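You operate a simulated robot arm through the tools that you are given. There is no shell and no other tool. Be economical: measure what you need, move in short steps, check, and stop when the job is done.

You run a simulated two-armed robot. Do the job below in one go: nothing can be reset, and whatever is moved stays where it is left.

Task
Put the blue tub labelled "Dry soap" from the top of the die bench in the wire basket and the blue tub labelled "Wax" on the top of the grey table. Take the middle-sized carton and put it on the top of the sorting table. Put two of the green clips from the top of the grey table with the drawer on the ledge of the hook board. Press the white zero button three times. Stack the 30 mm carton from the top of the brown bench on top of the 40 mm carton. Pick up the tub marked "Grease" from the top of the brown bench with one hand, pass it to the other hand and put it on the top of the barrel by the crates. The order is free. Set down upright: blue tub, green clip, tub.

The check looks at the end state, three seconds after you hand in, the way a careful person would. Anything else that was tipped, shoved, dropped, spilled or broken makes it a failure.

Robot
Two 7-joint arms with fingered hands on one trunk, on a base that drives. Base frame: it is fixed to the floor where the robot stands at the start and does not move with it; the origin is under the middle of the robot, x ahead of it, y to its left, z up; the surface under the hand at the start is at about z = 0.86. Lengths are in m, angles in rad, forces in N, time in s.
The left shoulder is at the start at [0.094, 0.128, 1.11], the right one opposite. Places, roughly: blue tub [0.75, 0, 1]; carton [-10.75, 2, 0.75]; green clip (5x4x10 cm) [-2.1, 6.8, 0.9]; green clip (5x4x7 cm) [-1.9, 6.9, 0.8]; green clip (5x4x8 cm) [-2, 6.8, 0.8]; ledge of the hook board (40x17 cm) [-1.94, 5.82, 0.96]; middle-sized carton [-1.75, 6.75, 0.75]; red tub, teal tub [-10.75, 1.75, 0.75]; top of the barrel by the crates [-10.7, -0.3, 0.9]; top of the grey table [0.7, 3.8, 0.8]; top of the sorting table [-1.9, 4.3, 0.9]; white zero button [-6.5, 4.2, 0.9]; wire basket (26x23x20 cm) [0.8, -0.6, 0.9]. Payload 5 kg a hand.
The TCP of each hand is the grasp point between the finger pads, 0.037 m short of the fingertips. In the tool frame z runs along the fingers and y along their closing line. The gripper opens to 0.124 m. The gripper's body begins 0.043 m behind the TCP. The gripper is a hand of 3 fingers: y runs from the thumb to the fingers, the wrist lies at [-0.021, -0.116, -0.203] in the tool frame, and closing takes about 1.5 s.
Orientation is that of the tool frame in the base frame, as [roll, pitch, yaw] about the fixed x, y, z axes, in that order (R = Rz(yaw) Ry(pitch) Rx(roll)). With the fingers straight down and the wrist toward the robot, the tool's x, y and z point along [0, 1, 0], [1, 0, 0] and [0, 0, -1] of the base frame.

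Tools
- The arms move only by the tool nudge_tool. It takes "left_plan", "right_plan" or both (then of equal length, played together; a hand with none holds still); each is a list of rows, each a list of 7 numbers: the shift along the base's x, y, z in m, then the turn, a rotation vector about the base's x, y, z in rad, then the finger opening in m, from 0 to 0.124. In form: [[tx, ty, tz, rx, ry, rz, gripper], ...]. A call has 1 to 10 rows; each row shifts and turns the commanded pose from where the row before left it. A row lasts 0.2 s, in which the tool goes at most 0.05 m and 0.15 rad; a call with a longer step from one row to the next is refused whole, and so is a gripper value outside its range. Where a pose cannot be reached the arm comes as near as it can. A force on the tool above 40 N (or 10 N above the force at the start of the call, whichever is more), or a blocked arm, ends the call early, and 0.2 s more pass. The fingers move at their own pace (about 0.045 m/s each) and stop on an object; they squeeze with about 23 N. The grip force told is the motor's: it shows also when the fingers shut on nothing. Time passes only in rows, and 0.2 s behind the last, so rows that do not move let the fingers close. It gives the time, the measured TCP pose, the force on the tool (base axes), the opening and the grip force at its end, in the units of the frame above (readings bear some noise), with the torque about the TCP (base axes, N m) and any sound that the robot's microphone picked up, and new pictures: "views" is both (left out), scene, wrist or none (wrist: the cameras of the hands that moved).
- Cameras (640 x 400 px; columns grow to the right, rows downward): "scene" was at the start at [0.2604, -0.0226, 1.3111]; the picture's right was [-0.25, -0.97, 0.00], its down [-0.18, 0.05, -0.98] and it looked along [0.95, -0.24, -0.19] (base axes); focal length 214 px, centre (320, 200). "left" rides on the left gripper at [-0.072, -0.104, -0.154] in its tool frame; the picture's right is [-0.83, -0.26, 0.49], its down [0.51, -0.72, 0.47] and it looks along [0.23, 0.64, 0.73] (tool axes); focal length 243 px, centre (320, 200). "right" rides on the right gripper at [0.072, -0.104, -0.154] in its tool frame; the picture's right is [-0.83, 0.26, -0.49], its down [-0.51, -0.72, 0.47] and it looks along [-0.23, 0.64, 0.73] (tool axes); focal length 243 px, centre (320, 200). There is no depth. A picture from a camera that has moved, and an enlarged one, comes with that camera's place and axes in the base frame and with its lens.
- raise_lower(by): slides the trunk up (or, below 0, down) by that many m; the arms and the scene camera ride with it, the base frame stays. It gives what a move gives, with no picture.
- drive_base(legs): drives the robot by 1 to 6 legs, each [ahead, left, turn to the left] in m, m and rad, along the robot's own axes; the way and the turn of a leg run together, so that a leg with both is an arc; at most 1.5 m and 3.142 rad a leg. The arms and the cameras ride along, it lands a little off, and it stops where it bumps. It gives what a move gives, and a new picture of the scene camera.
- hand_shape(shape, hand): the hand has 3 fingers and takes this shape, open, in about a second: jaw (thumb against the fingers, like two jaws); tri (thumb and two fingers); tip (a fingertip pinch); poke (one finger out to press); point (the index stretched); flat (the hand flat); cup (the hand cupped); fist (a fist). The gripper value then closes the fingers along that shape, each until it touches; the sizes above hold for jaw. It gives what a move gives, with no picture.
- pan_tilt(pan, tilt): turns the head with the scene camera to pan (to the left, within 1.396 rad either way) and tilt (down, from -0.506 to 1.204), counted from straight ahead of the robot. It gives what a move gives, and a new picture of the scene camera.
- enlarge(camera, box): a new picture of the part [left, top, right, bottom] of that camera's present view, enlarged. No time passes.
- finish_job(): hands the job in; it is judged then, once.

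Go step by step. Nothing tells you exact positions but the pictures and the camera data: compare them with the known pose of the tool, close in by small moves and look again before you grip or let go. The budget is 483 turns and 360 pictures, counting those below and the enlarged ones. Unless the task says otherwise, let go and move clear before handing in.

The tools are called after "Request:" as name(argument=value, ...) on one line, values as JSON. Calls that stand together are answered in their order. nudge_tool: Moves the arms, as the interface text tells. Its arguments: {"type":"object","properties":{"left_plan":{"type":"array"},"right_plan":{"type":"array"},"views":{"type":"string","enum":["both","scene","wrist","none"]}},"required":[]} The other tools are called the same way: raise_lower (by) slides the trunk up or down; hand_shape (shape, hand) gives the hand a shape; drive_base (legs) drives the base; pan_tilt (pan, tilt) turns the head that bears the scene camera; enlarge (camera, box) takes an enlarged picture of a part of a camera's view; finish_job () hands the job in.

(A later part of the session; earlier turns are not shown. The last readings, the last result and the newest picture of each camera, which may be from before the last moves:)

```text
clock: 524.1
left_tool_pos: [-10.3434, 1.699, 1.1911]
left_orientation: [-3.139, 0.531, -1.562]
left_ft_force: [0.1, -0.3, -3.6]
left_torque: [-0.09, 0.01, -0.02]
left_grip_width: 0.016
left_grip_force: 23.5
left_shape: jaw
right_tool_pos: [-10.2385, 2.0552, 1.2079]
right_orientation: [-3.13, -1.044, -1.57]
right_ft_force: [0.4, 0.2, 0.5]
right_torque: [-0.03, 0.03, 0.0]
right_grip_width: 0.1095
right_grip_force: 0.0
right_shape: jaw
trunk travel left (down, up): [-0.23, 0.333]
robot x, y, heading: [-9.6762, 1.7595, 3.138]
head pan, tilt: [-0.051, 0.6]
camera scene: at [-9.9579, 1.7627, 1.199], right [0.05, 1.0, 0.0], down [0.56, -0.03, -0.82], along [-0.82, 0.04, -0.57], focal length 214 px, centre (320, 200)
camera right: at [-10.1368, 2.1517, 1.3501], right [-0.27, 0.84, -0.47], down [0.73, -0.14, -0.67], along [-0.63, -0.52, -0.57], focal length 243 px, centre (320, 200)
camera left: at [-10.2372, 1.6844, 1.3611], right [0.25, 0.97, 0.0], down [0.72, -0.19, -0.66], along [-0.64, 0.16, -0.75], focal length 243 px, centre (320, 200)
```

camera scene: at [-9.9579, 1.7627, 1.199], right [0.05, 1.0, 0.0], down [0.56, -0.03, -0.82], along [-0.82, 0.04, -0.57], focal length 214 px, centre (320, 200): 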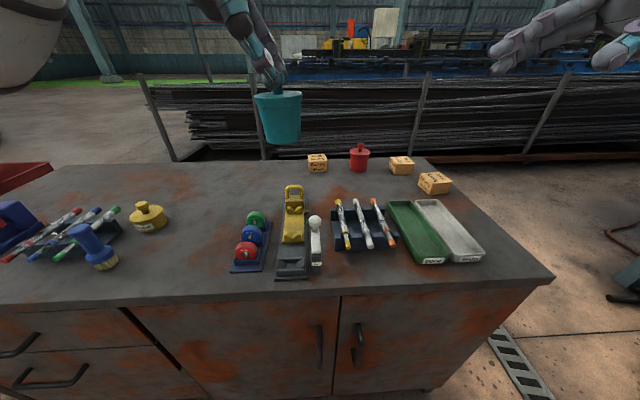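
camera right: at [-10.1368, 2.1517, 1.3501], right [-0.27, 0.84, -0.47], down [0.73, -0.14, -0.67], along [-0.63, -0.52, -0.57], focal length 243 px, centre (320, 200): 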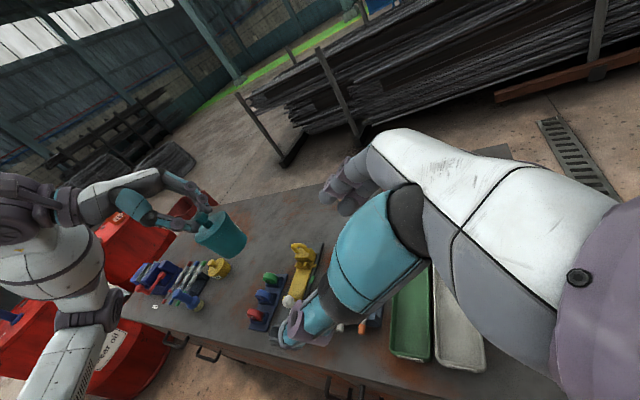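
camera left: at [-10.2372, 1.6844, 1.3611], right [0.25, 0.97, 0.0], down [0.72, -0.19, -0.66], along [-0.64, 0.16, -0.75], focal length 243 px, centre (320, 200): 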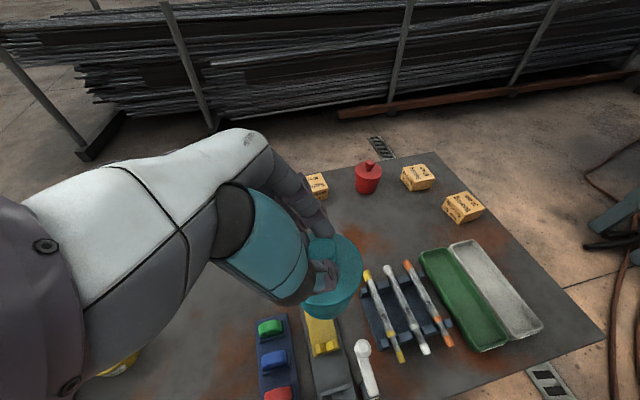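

Now the right hand moves to its pre-approach point beside the tub.

Request:
nudge_tool(right_plan=[[-0.0175, -0.036, -0.0055, 0, 0, 0, 0.11], [-0.0175, -0.036, -0.0055, 0, 0, 0, 0.11], [-0.0175, -0.036, -0.0055, 0, 0, 0, 0.11], [-0.0175, -0.036, -0.0055, 0, 0, 0, 0.11], [-0.0175, -0.036, -0.0055, 0, 0, 0, 0.11], [-0.0175, -0.036, -0.0055, 0, 0, 0, 0.11], [0, 0, 0, 0, 0, 0, 0.11]], views="both")

Request:
enlarge(camera="scene", box=[220, 20, 400, 160])

Request:
enlarge(camera="right", box=[160, 180, 400, 350])

```text
clock: 525.7
left_tool_pos: [-10.3421, 1.6997, 1.1929]
left_orientation: [3.141, 0.529, -1.561]
left_ft_force: [0.2, 0.5, -2.9]
left_torque: [-0.06, -0.02, 0.01]
left_grip_width: 0.0162
left_grip_force: 23.4
left_shape: jaw
right_tool_pos: [-10.3449, 1.8398, 1.1765]
right_orientation: [-3.128, -1.043, -1.571]
right_ft_force: [0.9, 0.5, -0.5]
right_torque: [0.0, 0.04, -0.01]
right_grip_width: 0.1098
right_grip_force: 0.1
right_shape: jaw
trunk travel left (down, up): [-0.23, 0.333]
robot x, y, heading: [-9.675, 1.7579, 3.142]
head pan, tilt: [-0.051, 0.6]
camera scene: at [-9.9569, 1.7632, 1.1992], right [0.05, 1.0, 0.0], down [0.56, -0.03, -0.83], along [-0.82, 0.04, -0.56], focal length 214 px, centre (320, 200)
camera right: at [-10.2404, 1.9368, 1.318], right [-0.27, 0.84, -0.47], down [0.73, -0.14, -0.67], along [-0.63, -0.52, -0.57], focal length 243 px, centre (320, 200)
```

scene: 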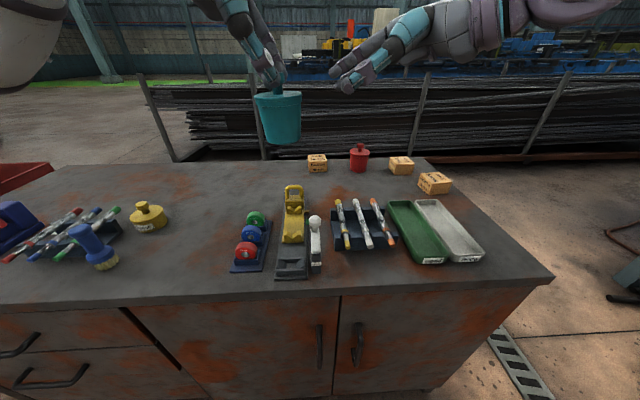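
right: 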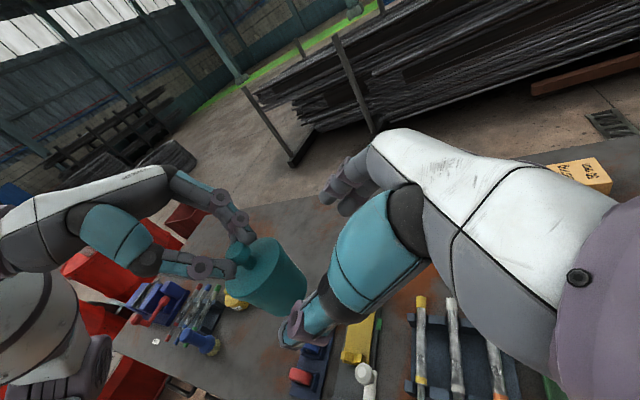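

```text
2.86 times, centred on (310, 90) of scene
camera zoom: at [-9.9569, 1.7632, 1.1992], right [0.05, 1.0, 0.0], down [0.56, -0.03, -0.83], along [-0.82, 0.04, -0.56], focal length 613 px, centre (349, 514)
```

zoom: 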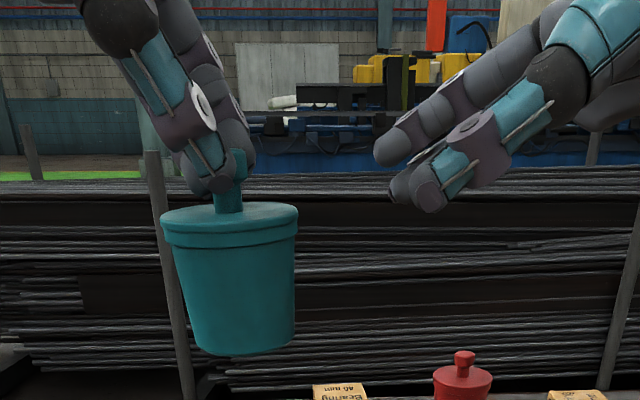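

```text
2.35 times, centred on (280, 265) of right
camera zoom: at [-10.2404, 1.9368, 1.318], right [-0.27, 0.84, -0.47], down [0.73, -0.14, -0.67], along [-0.63, -0.52, -0.57], focal length 571 px, centre (414, 47)
```

zoom: 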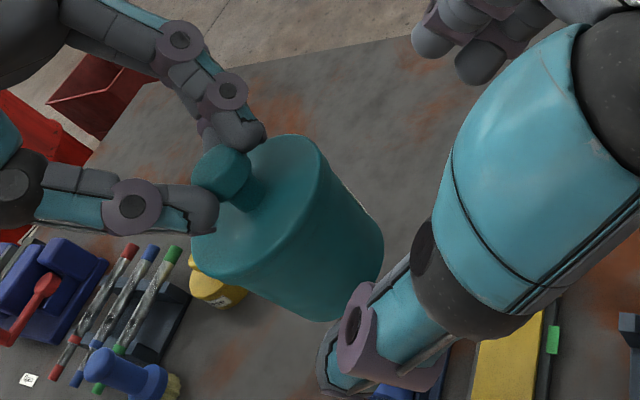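

Alignment is good. I'll advance along the tool axis around the tub.

Request:
nudge_tool(right_plan=[[0.001, -0.0208, -0.0125, 0, 0, 0, 0.11], [0, -0.0208, -0.0125, 0, 0, 0, 0.11], [0, -0.0208, -0.0125, 0, 0, 0, 0.11], [0, -0.0208, -0.0125, 0, 0, 0, 0.11], [0, -0.0198, -0.0125, 0, 0, 0, 0.11], [0, 0, 0, 0, 0, 0, 0.11]], views="wrist")

Request:
enlarge(camera="scene", box=[220, 20, 400, 160])

Request:
enlarge(camera="right", box=[200, 180, 440, 350])

```text
clock: 527.1
left_tool_pos: [-10.3418, 1.698, 1.1916]
left_orientation: [3.141, 0.531, -1.561]
left_ft_force: [0.4, 0.0, -3.7]
left_torque: [-0.05, 0.03, 0.02]
left_grip_width: 0.0163
left_grip_force: 23.3
left_shape: jaw
right_tool_pos: [-10.3426, 1.735, 1.1132]
right_orientation: [-3.128, -1.039, -1.57]
right_ft_force: [0.1, 0.0, -0.1]
right_torque: [0.0, 0.02, -0.01]
right_grip_width: 0.11
right_grip_force: 0.0
right_shape: jaw
trunk travel left (down, up): [-0.23, 0.333]
robot x, y, heading: [-9.6762, 1.7598, 3.144]
head pan, tilt: [-0.051, 0.6]
camera right: at [-10.2394, 1.8312, 1.2547], right [-0.27, 0.84, -0.47], down [0.73, -0.14, -0.67], along [-0.63, -0.52, -0.57], focal length 243 px, centre (320, 200)
```

right: 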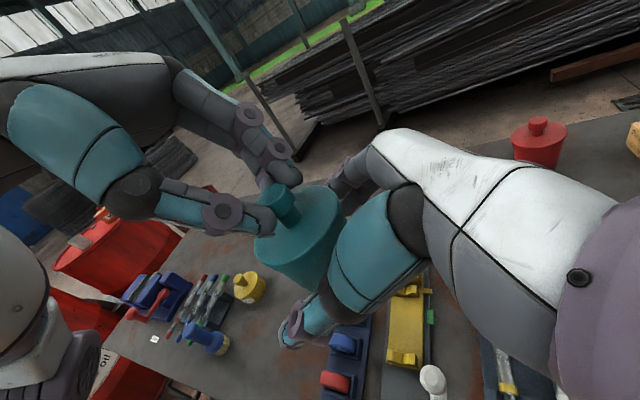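

```text
2.86 times, centred on (310, 90) of scene
camera zoom: at [-9.9569, 1.7616, 1.1993], right [0.05, 1.0, 0.0], down [0.56, -0.03, -0.83], along [-0.82, 0.04, -0.56], focal length 613 px, centre (349, 514)
```

zoom: 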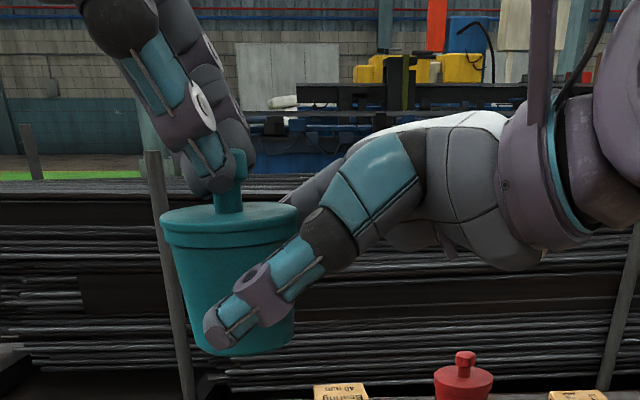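

```text
2.35 times, centred on (320, 265) of right
camera zoom: at [-10.2394, 1.8312, 1.2547], right [-0.27, 0.84, -0.47], down [0.73, -0.14, -0.67], along [-0.63, -0.52, -0.57], focal length 571 px, centre (320, 47)
```

zoom: 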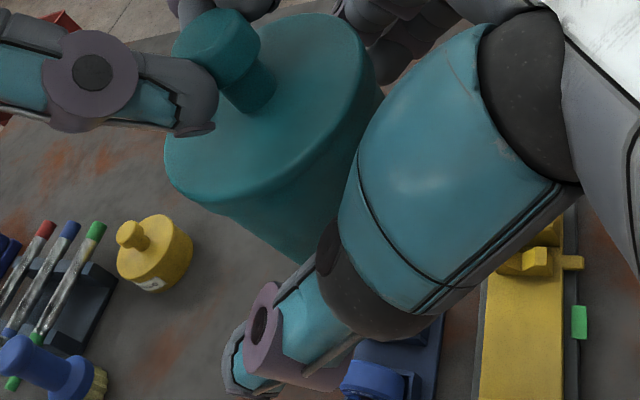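

Raise 8 mm, then close the right hand.

Request:
nudge_tool(right_plan=[[0, 0, 0.008, 0, 0, 0, 0.11], [0, 0, 0, 0, 0, 0, 0.09], [0, 0, 0, 0, 0, 0, 0.07], [0, 0, 0, 0, 0, 0, 0.05], [0, 0, 0, 0, 0, 0, 0.03], [0, 0, 0, 0, 0, 0, 0.03], [0, 0, 0, 0, 0, 0, 0.03]], views="none")

Request:
enlarge(camera="scene", box=[220, 20, 400, 160])

```text
clock: 528.7
left_tool_pos: [-10.3429, 1.6975, 1.19]
left_orientation: [3.141, 0.531, -1.562]
left_ft_force: [1.3, -0.1, -2.2]
left_torque: [-0.07, -0.05, 0.03]
left_grip_width: 0.0161
left_grip_force: 22.8
left_shape: jaw
right_tool_pos: [-10.3435, 1.7345, 1.1214]
right_orientation: [-3.127, -1.042, -1.572]
right_ft_force: [-1.1, -0.4, 0.3]
right_torque: [0.06, -0.01, -0.03]
right_grip_width: 0.0615
right_grip_force: 23.3
right_shape: jaw
trunk travel left (down, up): [-0.23, 0.333]
robot x, y, heading: [-9.6759, 1.7563, 3.142]
head pan, tilt: [-0.051, 0.6]
```

```text
2.86 times, centred on (310, 90) of scene
camera zoom: at [-9.9577, 1.7619, 1.199], right [0.05, 1.0, 0.0], down [0.56, -0.03, -0.82], along [-0.82, 0.04, -0.57], focal length 613 px, centre (349, 514)
```

zoom: 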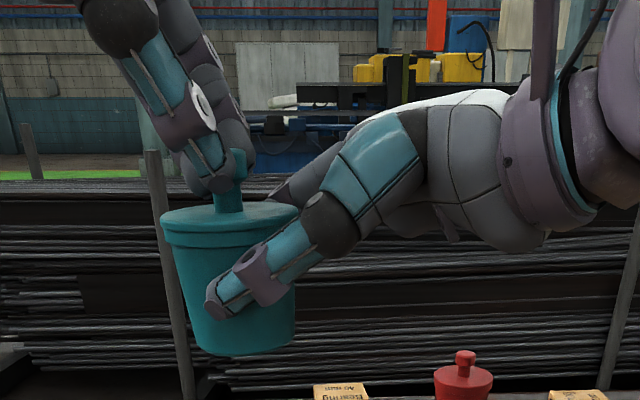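

The right hand holds the body. I'll release the left and withdraw it up and left.

Request:
nudge_tool(left_plan=[[0, 0, 0, 0, 0, 0, 0.03], [0, 0, 0, 0, 0, 0, 0.05], [0, 0, 0, 0, 0, 0, 0.06], [0, -0.01, 0.017, 0, 0, 0, 0.06], [0, -0.02, 0.034, 0, 0, 0, 0.06], [0, -0.02, 0.034, 0, 0, 0, 0.06], [0, -0.03, 0.03, 0, 0, 0, 0.06], [0, -0.04, 0.01, 0, 0, 0, 0.06], [0, -0.04, 0, 0, 0, 0, 0.06], [0, -0.04, 0, 0, 0, 0, 0.06]], views="scene")

Request:
enlarge(camera="scene", box=[220, 20, 400, 160])

```text
clock: 530.9
left_tool_pos: [-10.3434, 1.495, 1.3163]
left_orientation: [-3.14, 0.53, -1.562]
left_ft_force: [0.6, -0.3, 0.0]
left_torque: [0.02, 0.0, 0.0]
left_grip_width: 0.0594
left_grip_force: 0.1
left_shape: jaw
right_tool_pos: [-10.3434, 1.7335, 1.1205]
right_orientation: [-3.126, -1.039, -1.572]
right_ft_force: [0.2, 0.4, -0.3]
right_torque: [0.1, -0.02, 0.0]
right_grip_width: 0.0615
right_grip_force: 23.2
right_shape: jaw
trunk travel left (down, up): [-0.23, 0.333]
robot x, y, heading: [-9.6772, 1.7558, 3.14]
head pan, tilt: [-0.051, 0.6]
camera scene: at [-9.9572, 1.7605, 1.1992], right [0.05, 1.0, 0.0], down [0.56, -0.03, -0.83], along [-0.82, 0.04, -0.56], focal length 214 px, centre (320, 200)
```

scene: 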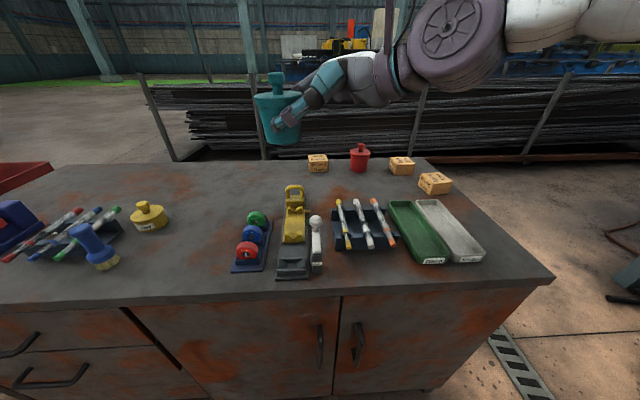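

```text
2.86 times, centred on (310, 90) of scene
camera zoom: at [-9.9572, 1.7605, 1.1992], right [0.05, 1.0, 0.0], down [0.56, -0.03, -0.83], along [-0.82, 0.04, -0.56], focal length 613 px, centre (349, 514)
```

zoom: 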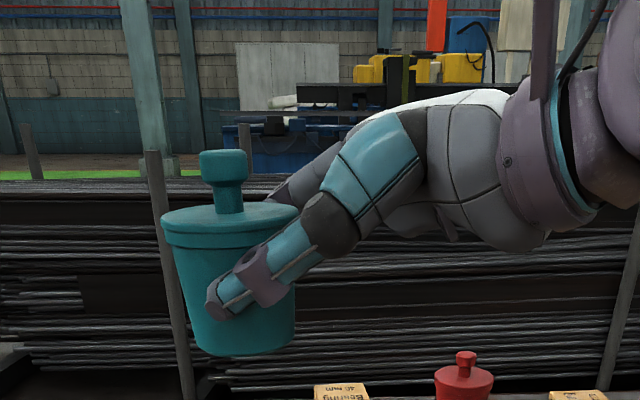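

Hand-over done. I'll look left toward the barrels to plan the way.

Request:
pan_tilt(pan=0.9, tilt=0.4)

Request:
pan_tilt(pan=1.39, tilt=0.5)

```text
clock: 532.1
left_tool_pos: [-10.3449, 1.4969, 1.3174]
left_orientation: [-3.141, 0.531, -1.56]
left_ft_force: [-0.6, -0.7, 0.8]
left_torque: [-0.03, 0.03, 0.0]
left_grip_width: 0.0596
left_grip_force: 0.0
left_shape: jaw
right_tool_pos: [-10.342, 1.7351, 1.1207]
right_orientation: [-3.128, -1.042, -1.571]
right_ft_force: [0.5, 0.3, 0.2]
right_torque: [0.1, -0.02, 0.01]
right_grip_width: 0.0614
right_grip_force: 23.1
right_shape: jaw
trunk travel left (down, up): [-0.23, 0.333]
robot x, y, heading: [-9.6784, 1.7558, 3.141]
head pan, tilt: [0.901, 0.4]
camera scene: at [-9.9271, 1.6849, 1.2173], right [-0.78, 0.62, 0.0], down [0.24, 0.3, -0.92], along [-0.57, -0.72, -0.39], focal length 214 px, centre (320, 200)
```

scene: 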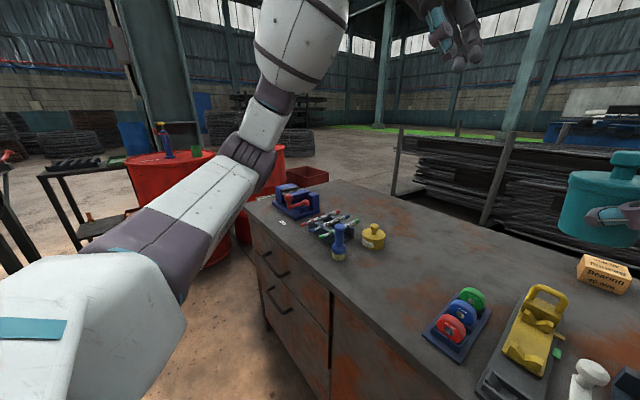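

```text
clock: 533.0
left_tool_pos: [-10.3441, 1.4973, 1.316]
left_orientation: [-3.139, 0.531, -1.558]
left_ft_force: [0.2, 0.4, 0.3]
left_torque: [0.04, 0.06, 0.01]
left_grip_width: 0.0596
left_grip_force: 0.1
left_shape: jaw
right_tool_pos: [-10.3427, 1.7355, 1.1213]
right_orientation: [-3.124, -1.042, -1.574]
right_ft_force: [0.2, -0.7, 0.6]
right_torque: [0.08, 0.01, 0.02]
right_grip_width: 0.0616
right_grip_force: 22.9
right_shape: jaw
trunk travel left (down, up): [-0.23, 0.333]
robot x, y, heading: [-9.6784, 1.7549, 3.143]
head pan, tilt: [1.389, 0.499]
camera scene: at [-9.886, 1.6679, 1.2082], right [-0.98, 0.18, 0.0], down [0.09, 0.47, -0.88], along [-0.16, -0.86, -0.48], focal length 214 px, centre (320, 200)
```

scene: 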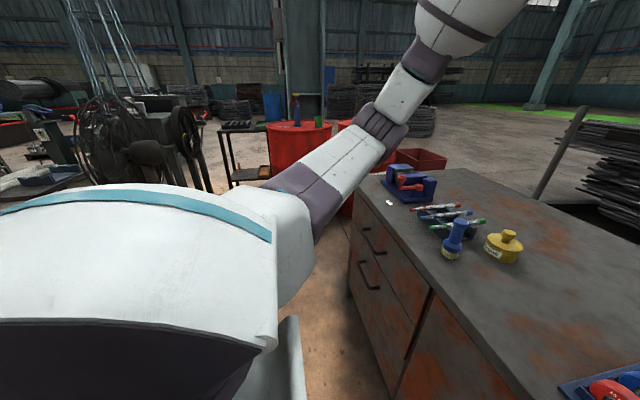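

The target barrel (Soap label, orange Wax on top) is at about (-10.75, -0.27), with a bottle barrel just east of it. I'll retract the left hand, drive south along the bench, and turn to face it.

Request:
nudge_tool(left_plan=[[0.03, 0, 0.02, -0.13, 0, 0, 0.06], [0.03, 0, 0.02, -0.13, 0, 0, 0.06], [0.03, 0, 0.02, -0.13, 0, 0, 0.06], [0.03, 0, 0.02, -0.13, 0, 0, 0.06], [0.03, 0, 0.02, 0, 0, 0, 0.06]], views="none")

Request:
drive_base(legs=[[0, 0.98, 0]])

Request:
pan_tilt(pan=0.7, tilt=0.45)

```text
clock: 534.2
left_tool_pos: [-10.2276, 1.5, 1.3758]
left_orientation: [3.135, 0.016, -1.565]
left_ft_force: [-1.1, -0.6, -0.1]
left_torque: [-0.03, -0.05, -0.03]
left_grip_width: 0.0595
left_grip_force: 0.1
left_shape: jaw
left hand out of reach, approached as far as the arm can: row 4, 5
right_tool_pos: [-10.3442, 1.7332, 1.1205]
right_orientation: [-3.121, -1.04, -1.578]
right_ft_force: [-0.4, 0.6, 0.0]
right_torque: [0.05, 0.0, 0.0]
right_grip_width: 0.0612
right_grip_force: 22.9
right_shape: jaw
trunk travel left (down, up): [-0.23, 0.333]
robot x, y, heading: [-9.6801, 1.76, 3.141]
head pan, tilt: [1.389, 0.499]
```

```text
clock: 543.1
left_tool_pos: [-10.2309, 0.5379, 1.378]
left_orientation: [3.132, 0.016, -1.573]
left_ft_force: [-0.2, 0.0, 0.4]
left_torque: [0.02, -0.01, 0.01]
left_grip_width: 0.0596
left_grip_force: 0.0
left_shape: jaw
right_tool_pos: [-10.3462, 0.7731, 1.1219]
right_orientation: [-3.126, -1.042, -1.578]
right_ft_force: [-1.1, -0.1, 0.4]
right_torque: [0.07, 0.02, -0.02]
right_grip_width: 0.0612
right_grip_force: 23.3
right_shape: jaw
trunk travel left (down, up): [-0.23, 0.333]
robot x, y, heading: [-9.6805, 0.7911, 3.138]
head pan, tilt: [1.389, 0.499]
camera scene: at [-9.8898, 0.7037, 1.2081], right [-0.98, 0.19, 0.0], down [0.09, 0.47, -0.88], along [-0.16, -0.86, -0.48], focal length 214 px, centre (320, 200)
```

scene: 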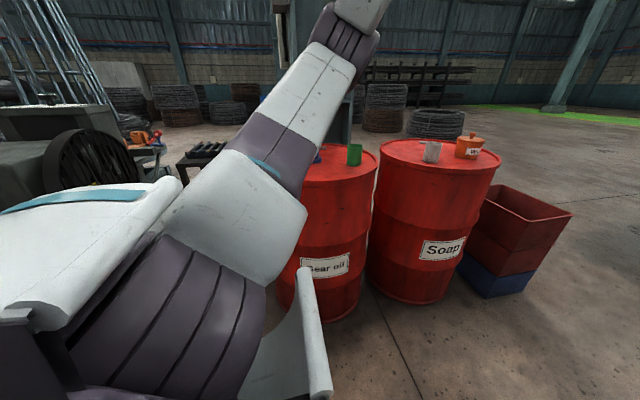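

```text
clock: 544.1
left_tool_pos: [-10.2297, 0.5384, 1.3769]
left_orientation: [3.133, 0.016, -1.573]
left_ft_force: [0.6, 0.2, -0.1]
left_torque: [0.01, -0.02, 0.0]
left_grip_width: 0.0597
left_grip_force: 0.2
left_shape: jaw
right_tool_pos: [-10.347, 0.773, 1.1216]
right_orientation: [-3.125, -1.042, -1.581]
right_ft_force: [-1.2, -0.3, 0.2]
right_torque: [0.09, 0.0, -0.01]
right_grip_width: 0.0618
right_grip_force: 22.7
right_shape: jaw
trunk travel left (down, up): [-0.23, 0.333]
robot x, y, heading: [-9.6789, 0.7893, 3.135]
head pan, tilt: [0.7, 0.45]
camera scene: at [-9.9434, 0.7342, 1.2126], right [-0.64, 0.77, 0.0], down [0.33, 0.28, -0.9], along [-0.69, -0.58, -0.44], focal length 214 px, centre (320, 200)
```

scene: 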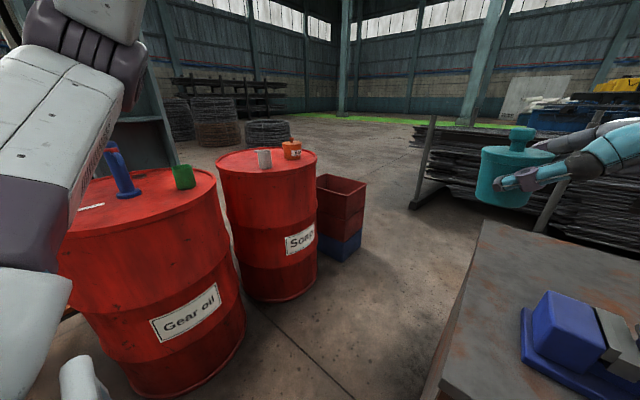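

The Soap barrel beside the crates is the target, with a cup and the orange Wax on it. I'll zoom in to find a free spot.

Request:
enlarge(camera="scene", box=[200, 130, 340, 200])

```text
4.57 times, centred on (270, 165) of scene
camera zoom: at [-9.9434, 0.7342, 1.2126], right [-0.64, 0.77, 0.0], down [0.33, 0.28, -0.9], along [-0.69, -0.58, -0.44], focal length 980 px, centre (549, 360)
```

zoom: 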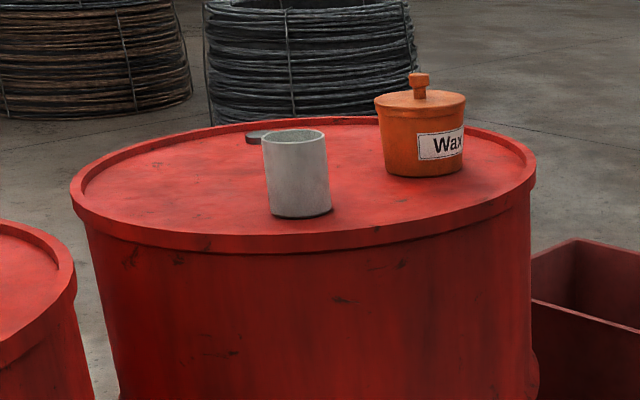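

Free spot is at about (-10.64, -0.06) near the barrel's north side. I'll shift south, turn left and edge closer.

Request:
drive_base(legs=[[0, 0.23, 0], [0, 0, 0.655], [0.14, -0.1, 0]])

Request:
pan_tilt(pan=0.1, tilt=0.5)

```text
clock: 549.7
left_tool_pos: [-10.1241, 0.0104, 1.3774]
left_orientation: [3.132, 0.018, -0.898]
left_ft_force: [0.3, -0.1, -0.7]
left_torque: [0.0, -0.01, 0.0]
left_grip_width: 0.0596
left_grip_force: 0.0
left_shape: jaw
right_tool_pos: [-10.3599, 0.1219, 1.1222]
right_orientation: [-3.125, -1.039, -0.908]
right_ft_force: [-0.3, 0.0, -3.0]
right_torque: [0.06, 0.04, -0.04]
right_grip_width: 0.061
right_grip_force: 23.1
right_shape: jaw
trunk travel left (down, up): [-0.23, 0.333]
robot x, y, heading: [-9.8505, 0.553, -2.47]
head pan, tilt: [0.7, 0.45]
camera scene: at [-10.0208, 0.3437, 1.2129], right [-0.98, 0.2, 0.0], down [0.09, 0.43, -0.9], along [-0.18, -0.88, -0.43], focal length 214 px, centre (320, 200)
```

scene: 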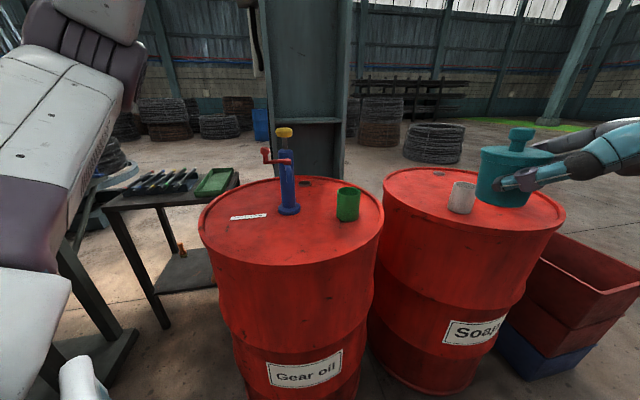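

```text
clock: 550.7
left_tool_pos: [-10.1238, 0.0108, 1.3773]
left_orientation: [3.133, 0.016, -0.9]
left_ft_force: [-0.6, -0.1, -0.6]
left_torque: [0.0, 0.04, -0.02]
left_grip_width: 0.0597
left_grip_force: 0.0
left_shape: jaw
right_tool_pos: [-10.3615, 0.1216, 1.1198]
right_orientation: [-3.126, -1.041, -0.906]
right_ft_force: [-0.1, 0.8, -4.3]
right_torque: [0.04, 0.04, 0.04]
right_grip_width: 0.0613
right_grip_force: 23.1
right_shape: jaw
trunk travel left (down, up): [-0.23, 0.333]
robot x, y, heading: [-9.8524, 0.5531, -2.478]
head pan, tilt: [0.099, 0.499]
camera scene: at [-10.0685, 0.3705, 1.2082], right [-0.69, 0.72, 0.0], down [0.34, 0.33, -0.88], along [-0.63, -0.61, -0.48], focal length 214 px, centre (320, 200)
```

scene: 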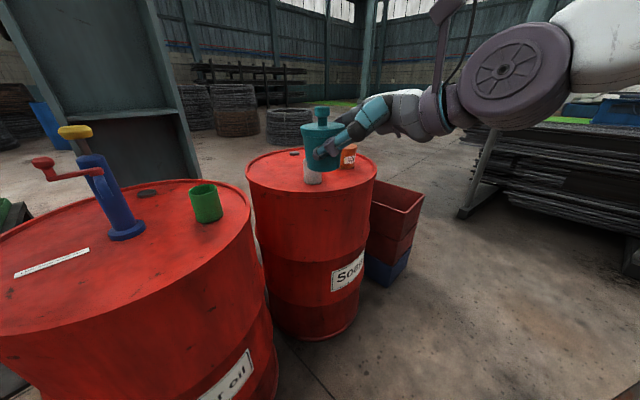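

In position. I'll rotate the right hand so the fingers point forward, for more reach.

Request:
nudge_tool(right_plan=[[0, 0, 0, 0, 0, -0.15, 0.03], [0, 0, 0, 0, 0, -0.15, 0.03], [0, 0, 0, 0, 0, -0.15, 0.03], [0, 0, 0, 0, 0, -0.15, 0.03], [0, 0, 0, 0, 0, -0.15, 0.03], [0, 0, 0, 0, 0, -0.15, 0.03], [0, 0, 0, 0, 0, -0.15, 0.03], [0, 0, 0, 0, 0, -0.15, 0.03], [0, 0, 0, 0, 0, -0.1, 0.03], [0, 0, 0, 0, 0, 0, 0.03]], views="both")

```text
clock: 552.9
left_tool_pos: [-10.1232, 0.0111, 1.377]
left_orientation: [3.134, 0.018, -0.898]
left_ft_force: [0.2, 0.2, -0.8]
left_torque: [0.02, 0.01, 0.0]
left_grip_width: 0.0596
left_grip_force: 0.1
left_shape: jaw
right_tool_pos: [-10.5321, 0.3271, 1.0683]
right_orientation: [-3.126, -1.137, -1.551]
right_ft_force: [-0.2, 0.7, -3.1]
right_torque: [0.11, -0.03, -0.02]
right_grip_width: 0.0608
right_grip_force: 22.9
right_shape: jaw
right hand out of reach, approached as far as the arm can: row 1, 2, 3, 4, 5, 6, 7, 8, 9
trunk travel left (down, up): [-0.23, 0.333]
robot x, y, heading: [-9.8515, 0.5563, -2.474]
head pan, tilt: [0.099, 0.499]
camera scene: at [-10.0687, 0.3701, 1.2081], right [-0.69, 0.72, 0.0], down [0.35, 0.33, -0.88], along [-0.63, -0.61, -0.48], focal length 214 px, centre (320, 200)
camera right: at [-10.4317, 0.4394, 1.2005], right [-0.28, 0.79, -0.55], down [0.73, -0.19, -0.65], along [-0.62, -0.59, -0.52], focal length 243 px, centre (320, 200)
```

scene: 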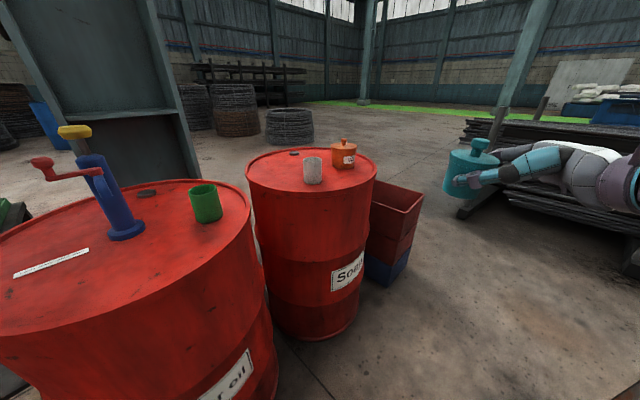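
right: 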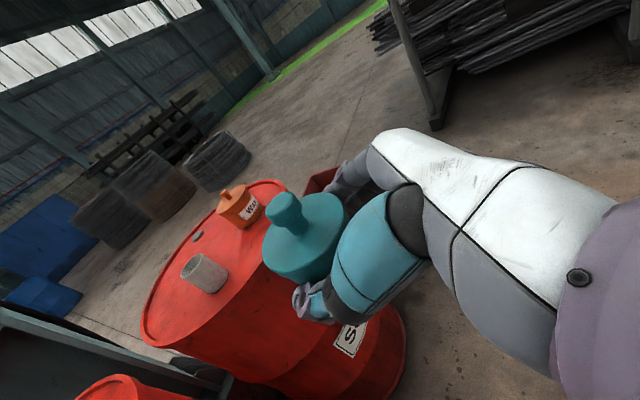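

The hand now points south, which suits the barrel. I'll level the tub and move it over the free spot.

Request:
nudge_tool(right_plan=[[-0.0131, -0.0422, 0, 0.097, 0, 0, 0.03], [-0.0131, -0.0422, 0, 0, 0, 0, 0.03], [-0.0131, -0.0422, 0, 0, 0, 0, 0.03], [-0.0131, -0.0422, 0, 0, 0, 0, 0.03], [-0.0131, -0.0422, 0, 0, 0, 0, 0.03], [-0.0131, -0.0422, 0, 0, 0, 0, 0.03], [-0.0131, -0.0422, 0, 0, 0, 0, 0.03], [-0.0131, -0.0422, 0, 0, 0, 0, 0.03], [-0.0131, -0.0422, 0, 0, 0, 0, 0.03], [0, 0, 0, 0, 0, 0, 0.03]], views="both")

Request:
enlarge(camera="scene", box=[230, 90, 400, 210])

```text
clock: 555.1
left_tool_pos: [-10.1231, 0.0123, 1.3792]
left_orientation: [3.132, 0.016, -0.901]
left_ft_force: [0.3, -0.7, -0.4]
left_torque: [-0.02, 0.02, 0.0]
left_grip_width: 0.0596
left_grip_force: 0.1
left_shape: jaw
right_tool_pos: [-10.7853, 0.1537, 0.9976]
right_orientation: [-3.119, -1.058, -1.533]
right_ft_force: [-0.2, 0.3, -2.7]
right_torque: [0.07, 0.0, 0.01]
right_grip_width: 0.061
right_grip_force: 23.6
right_shape: jaw
right hand out of reach, approached as far as the arm can: row 1, 2, 3, 4, 5, 6, 7, 8, 9
trunk travel left (down, up): [-0.23, 0.333]
robot x, y, heading: [-9.8541, 0.5538, -2.475]
head pan, tilt: [0.099, 0.499]
camera scene: at [-10.0683, 0.371, 1.2084], right [-0.69, 0.72, 0.0], down [0.34, 0.33, -0.88], along [-0.63, -0.61, -0.48], focal length 214 px, centre (320, 200)
camera right: at [-10.6877, 0.2572, 1.1381], right [-0.3, 0.82, -0.48], down [0.74, -0.12, -0.67], along [-0.6, -0.56, -0.57], focal length 243 px, centre (320, 200)
```

scene: 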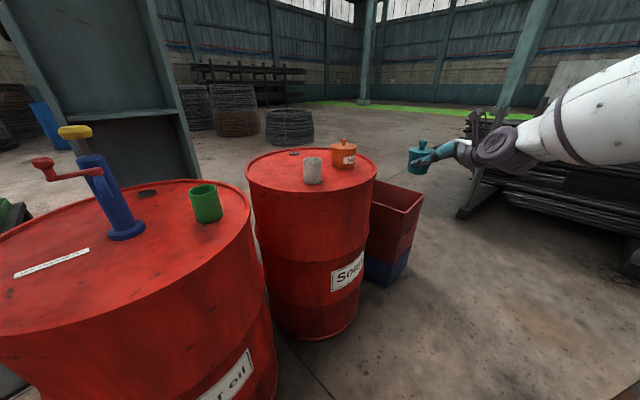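
right: 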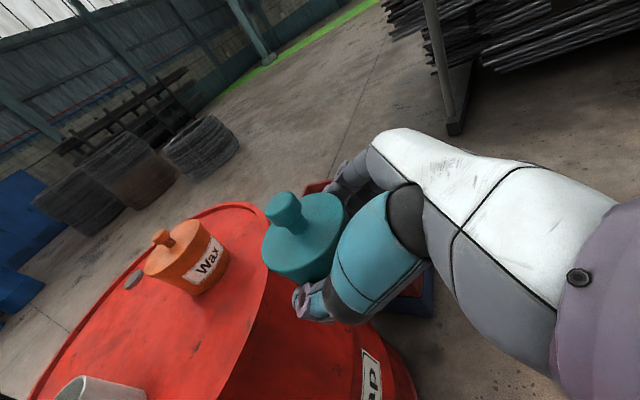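

```text
3.33 times, centred on (315, 150) of scene
camera zoom: at [-10.0683, 0.371, 1.2084], right [-0.69, 0.72, 0.0], down [0.34, 0.33, -0.88], along [-0.63, -0.61, -0.48], focal length 715 px, centre (337, 367)
```

zoom: 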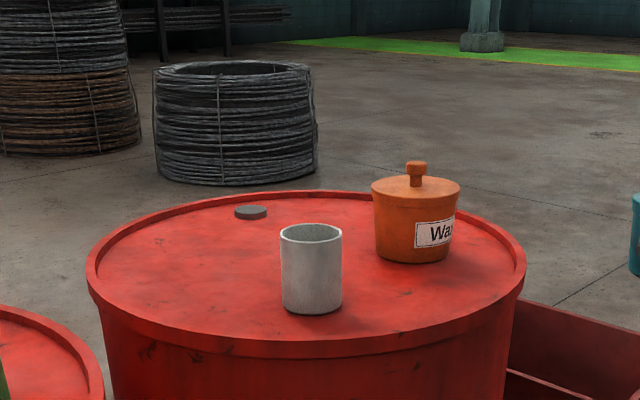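

The arm is at its limit here, but turning the base left by about 0.25 rad will carry the tub to the spot. I'll raise slightly and turn.

Request:
raise_lower(by=0.05)

Request:
drive_base(legs=[[0, 0, 0.22]])

Request:
enlarge(camera="right", box=[0, 0, 640, 400])

```text
clock: 556.0
left_tool_pos: [-10.1261, 0.0091, 1.4261]
left_orientation: [3.134, 0.016, -0.898]
left_ft_force: [-0.4, 0.5, 0.6]
left_torque: [0.02, -0.04, 0.01]
left_grip_width: 0.0595
left_grip_force: 0.0
left_shape: jaw
right_tool_pos: [-10.7787, 0.1603, 1.0823]
right_orientation: [3.096, -1.081, -1.473]
right_ft_force: [-0.5, -1.0, -3.9]
right_torque: [0.06, 0.0, -0.01]
right_grip_width: 0.0609
right_grip_force: 23.1
right_shape: jaw
trunk travel left (down, up): [-0.28, 0.283]
robot x, y, heading: [-9.8543, 0.5482, -2.477]
head pan, tilt: [0.099, 0.499]
```

```text
clock: 557.2
left_tool_pos: [-10.0037, -0.0357, 1.4281]
left_orientation: [3.132, 0.016, -0.684]
left_ft_force: [0.0, 0.3, -0.3]
left_torque: [0.05, -0.02, -0.03]
left_grip_width: 0.0596
left_grip_force: 0.1
left_shape: jaw
right_tool_pos: [-10.6732, -0.0299, 1.0832]
right_orientation: [3.093, -1.082, -1.254]
right_ft_force: [-0.3, 0.0, -3.8]
right_torque: [0.05, 0.0, 0.02]
right_grip_width: 0.061
right_grip_force: 23.0
right_shape: jaw
trunk travel left (down, up): [-0.28, 0.283]
robot x, y, heading: [-9.8508, 0.551, -2.259]
head pan, tilt: [0.099, 0.499]
camera scene: at [-10.016, 0.3399, 1.2615], right [-0.83, 0.55, 0.0], down [0.27, 0.4, -0.88], along [-0.49, -0.73, -0.48], focal length 214 px, centre (320, 200)
```

scene: 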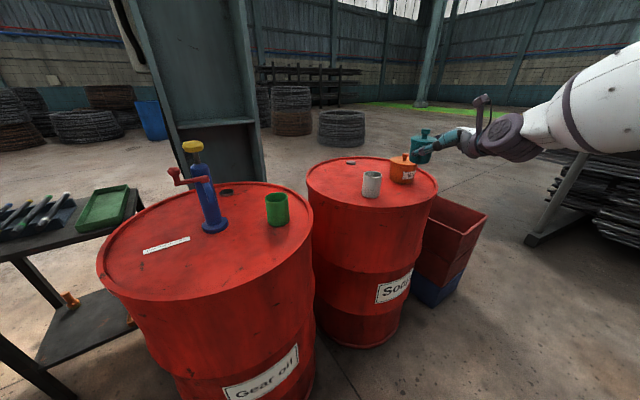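

```text
1.00 times, centred on (320, 200) of right (not enlarged: the box is as wide or as high as the picture)
camera zoom: at [-10.5958, 0.0959, 1.2185], right [-0.49, 0.72, -0.5], down [0.73, 0.02, -0.69], along [-0.48, -0.69, -0.53], focal length 243 px, centre (320, 200)
```

zoom: 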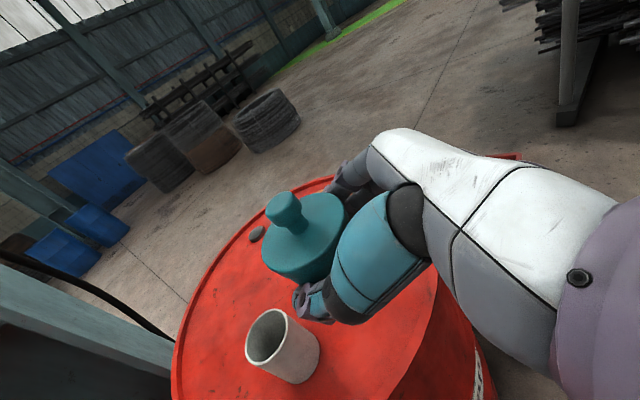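

The tub is over the free part of the barrel top. I'll lower with the trunk, which keeps the arm's shape.

Request:
raise_lower(by=-0.09)

Request:
enlarge(camera="scene", box=[290, 110, 470, 230])

Request:
enlarge(camera="right", box=[160, 140, 440, 400])

```text
clock: 558.5
left_tool_pos: [-10.0126, -0.0488, 1.3222]
left_orientation: [-3.127, 0.019, -0.686]
left_ft_force: [0.2, 0.3, 0.4]
left_torque: [-0.02, 0.0, 0.01]
left_grip_width: 0.0594
left_grip_force: 0.1
left_shape: jaw
right_tool_pos: [-10.6705, -0.0289, 0.9973]
right_orientation: [3.086, -1.083, -1.249]
right_ft_force: [0.0, -0.2, -3.1]
right_torque: [0.11, 0.01, 0.01]
right_grip_width: 0.0611
right_grip_force: 22.8
right_shape: jaw
trunk travel left (down, up): [-0.19, 0.373]
robot x, y, heading: [-9.8535, 0.5522, -2.259]
head pan, tilt: [0.099, 0.499]
```

```text
3.33 times, centred on (380, 170) of scene
camera zoom: at [-10.0334, 0.3179, 1.1627], right [-0.83, 0.55, 0.0], down [0.27, 0.4, -0.88], along [-0.49, -0.73, -0.48], focal length 715 px, centre (120, 300)
```

zoom: 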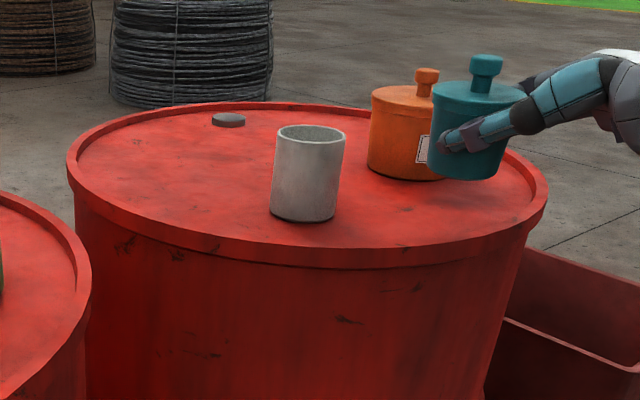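

```text
1.54 times, centred on (300, 270) of right
camera zoom: at [-10.5944, 0.0968, 1.1307], right [-0.49, 0.72, -0.5], down [0.73, 0.02, -0.69], along [-0.48, -0.69, -0.53], focal length 373 px, centre (351, 92)
```

zoom: 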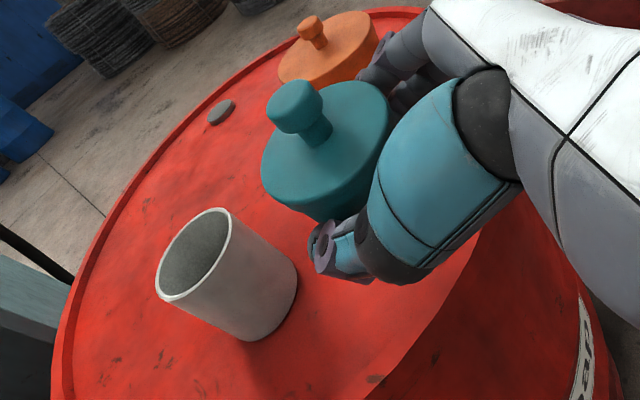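

Barrel top is at z≈0.90 and the tub bottom at about 0.95, with clear gaps to cup and Wax. Lowering in steps.

Request:
raise_lower(by=-0.035)

Request:
enlarge(camera="scene", box=[290, 110, 470, 230])

```text
clock: 559.3
left_tool_pos: [-10.0252, -0.0634, 1.2716]
left_orientation: [-3.102, 0.025, -0.689]
left_ft_force: [-0.3, 0.5, -0.3]
left_torque: [-0.06, 0.05, -0.01]
left_grip_width: 0.0598
left_grip_force: 0.0
left_shape: jaw
right_tool_pos: [-10.6718, -0.0292, 0.9617]
right_orientation: [3.084, -1.082, -1.246]
right_ft_force: [-1.3, -0.1, -2.6]
right_torque: [0.06, 0.02, 0.0]
right_grip_width: 0.0609
right_grip_force: 23.3
right_shape: jaw
trunk travel left (down, up): [-0.155, 0.408]
robot x, y, heading: [-9.8549, 0.5559, -2.261]
head pan, tilt: [0.099, 0.499]
```

```text
3.33 times, centred on (380, 170) of scene
camera zoom: at [-10.042, 0.3075, 1.121], right [-0.83, 0.55, 0.0], down [0.27, 0.4, -0.88], along [-0.49, -0.73, -0.48], focal length 715 px, centre (120, 300)
```

zoom: 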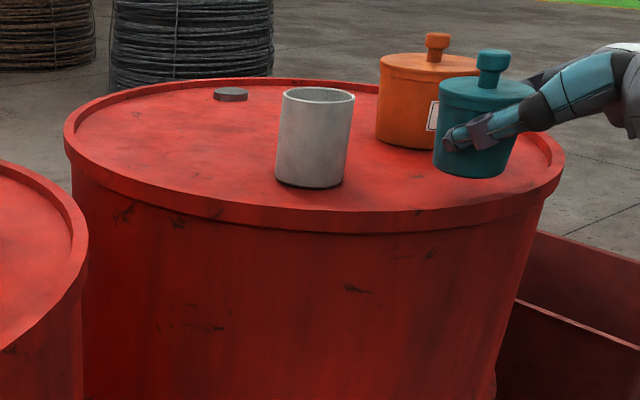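

Request:
raise_lower(by=-0.01)

Request:
nudge_tool(right_plan=[[0, 0, 0, 0, 0, 0, 0.03]], views="none")

Request:
enlarge(camera="scene", box=[340, 110, 470, 200])

```text
clock: 559.8
left_tool_pos: [-10.0258, -0.0653, 1.2582]
left_orientation: [-3.106, 0.03, -0.691]
left_ft_force: [0.2, 0.5, 0.5]
left_torque: [0.01, 0.04, 0.0]
left_grip_width: 0.0596
left_grip_force: 0.1
left_shape: jaw
right_tool_pos: [-10.672, -0.0293, 0.9509]
right_orientation: [3.091, -1.081, -1.253]
right_ft_force: [0.4, 0.3, -3.2]
right_torque: [0.08, 0.01, -0.03]
right_grip_width: 0.0611
right_grip_force: 23.3
right_shape: jaw
trunk travel left (down, up): [-0.145, 0.418]
robot x, y, heading: [-9.8514, 0.5508, -2.257]
head pan, tilt: [0.099, 0.499]
```

```text
clock: 560.2
left_tool_pos: [-10.0274, -0.0661, 1.2563]
left_orientation: [-3.102, 0.028, -0.692]
left_ft_force: [0.4, -0.6, -0.5]
left_torque: [0.02, -0.03, 0.0]
left_grip_width: 0.0597
left_grip_force: 0.0
left_shape: jaw
right_tool_pos: [-10.6723, -0.0314, 0.9494]
right_orientation: [3.097, -1.084, -1.258]
right_ft_force: [-0.6, 0.6, -3.0]
right_torque: [0.05, 0.02, 0.01]
right_grip_width: 0.0611
right_grip_force: 22.6
right_shape: jaw
trunk travel left (down, up): [-0.145, 0.418]
robot x, y, heading: [-9.8502, 0.5502, -2.256]
head pan, tilt: [0.099, 0.499]
```

```text
4.44 times, centred on (405, 155) of scene
camera zoom: at [-10.0459, 0.3027, 1.1081], right [-0.83, 0.55, 0.0], down [0.27, 0.4, -0.88], along [-0.49, -0.73, -0.48], focal length 953 px, centre (-58, 400)
```

zoom: 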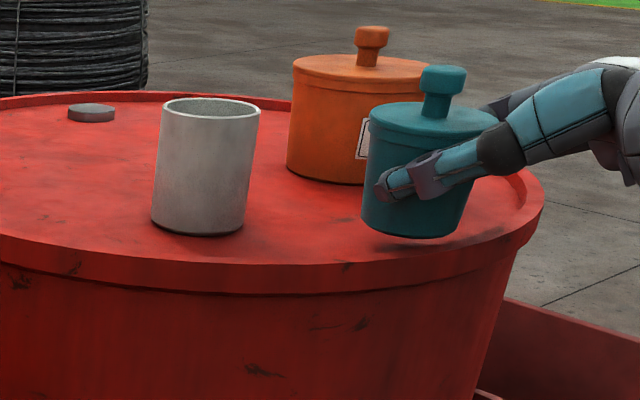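

A tiny gap remains, and it is close to the rim, so I'll nudge inward 1.5 cm and down.

Request:
nudge_tool(right_plan=[[0, -0.008, 0, 0, 0, 0, 0.03], [0, -0.008, 0, 0, 0, 0, 0.03], [0, 0, 0, 0, 0, 0, 0.03]], views="none")

Request:
enlarge(camera="scene", box=[340, 110, 470, 200])

```text
clock: 561.0
left_tool_pos: [-10.0268, -0.0651, 1.257]
left_orientation: [-3.104, 0.029, -0.691]
left_ft_force: [0.1, -0.3, -0.2]
left_torque: [0.01, -0.01, 0.0]
left_grip_width: 0.0596
left_grip_force: 0.0
left_shape: jaw
right_tool_pos: [-10.6737, -0.0454, 0.9496]
right_orientation: [3.088, -1.088, -1.242]
right_ft_force: [0.1, 0.5, -2.7]
right_torque: [0.08, 0.03, 0.01]
right_grip_width: 0.0613
right_grip_force: 22.9
right_shape: jaw
trunk travel left (down, up): [-0.145, 0.418]
robot x, y, heading: [-9.8508, 0.5531, -2.263]
head pan, tilt: [0.099, 0.499]
```

```text
4.44 times, centred on (405, 155) of scene
camera zoom: at [-10.0453, 0.3035, 1.1084], right [-0.83, 0.55, 0.0], down [0.27, 0.4, -0.88], along [-0.49, -0.73, -0.48], focal length 953 px, centre (-58, 400)
```

zoom: 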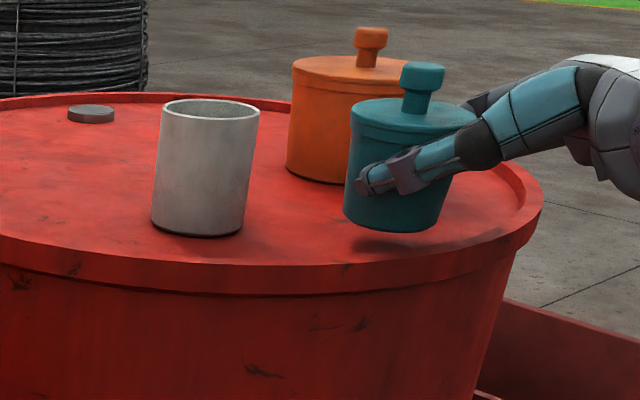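

Request:
nudge_tool(right_plan=[[0, 0, -0.002, 0.045, -0.018, 0, 0.03], [0, 0, -0.004, 0, 0, 0, 0.03], [0, 0, -0.004, 0, 0, 0, 0.03], [0, 0, 0, 0, 0, 0, 0.03]], views="none")

Request:
enlarge(camera="scene", box=[340, 110, 470, 200])

```text
clock: 562.0
left_tool_pos: [-10.0256, -0.0662, 1.2586]
left_orientation: [-3.102, 0.03, -0.691]
left_ft_force: [0.2, -0.6, -0.5]
left_torque: [-0.02, -0.01, 0.01]
left_grip_width: 0.0597
left_grip_force: 0.0
left_shape: jaw
right_tool_pos: [-10.6816, -0.0364, 0.9367]
right_orientation: [-3.132, -1.049, -1.297]
right_ft_force: [-0.7, -0.9, 4.8]
right_torque: [0.08, -0.12, -0.01]
right_grip_width: 0.0608
right_grip_force: 22.9
right_shape: jaw
right hand out of reach, approached as far as the arm can: row 1
trunk travel left (down, up): [-0.145, 0.418]
robot x, y, heading: [-9.8544, 0.5533, -2.257]
head pan, tilt: [0.099, 0.499]
```

```text
4.44 times, centred on (405, 155) of scene
camera zoom: at [-10.0449, 0.3036, 1.1086], right [-0.83, 0.55, 0.0], down [0.27, 0.4, -0.88], along [-0.49, -0.73, -0.48], focal length 953 px, centre (-58, 400)
```

zoom: 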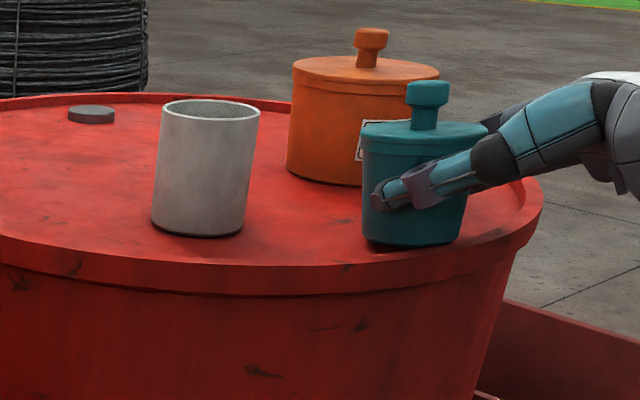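

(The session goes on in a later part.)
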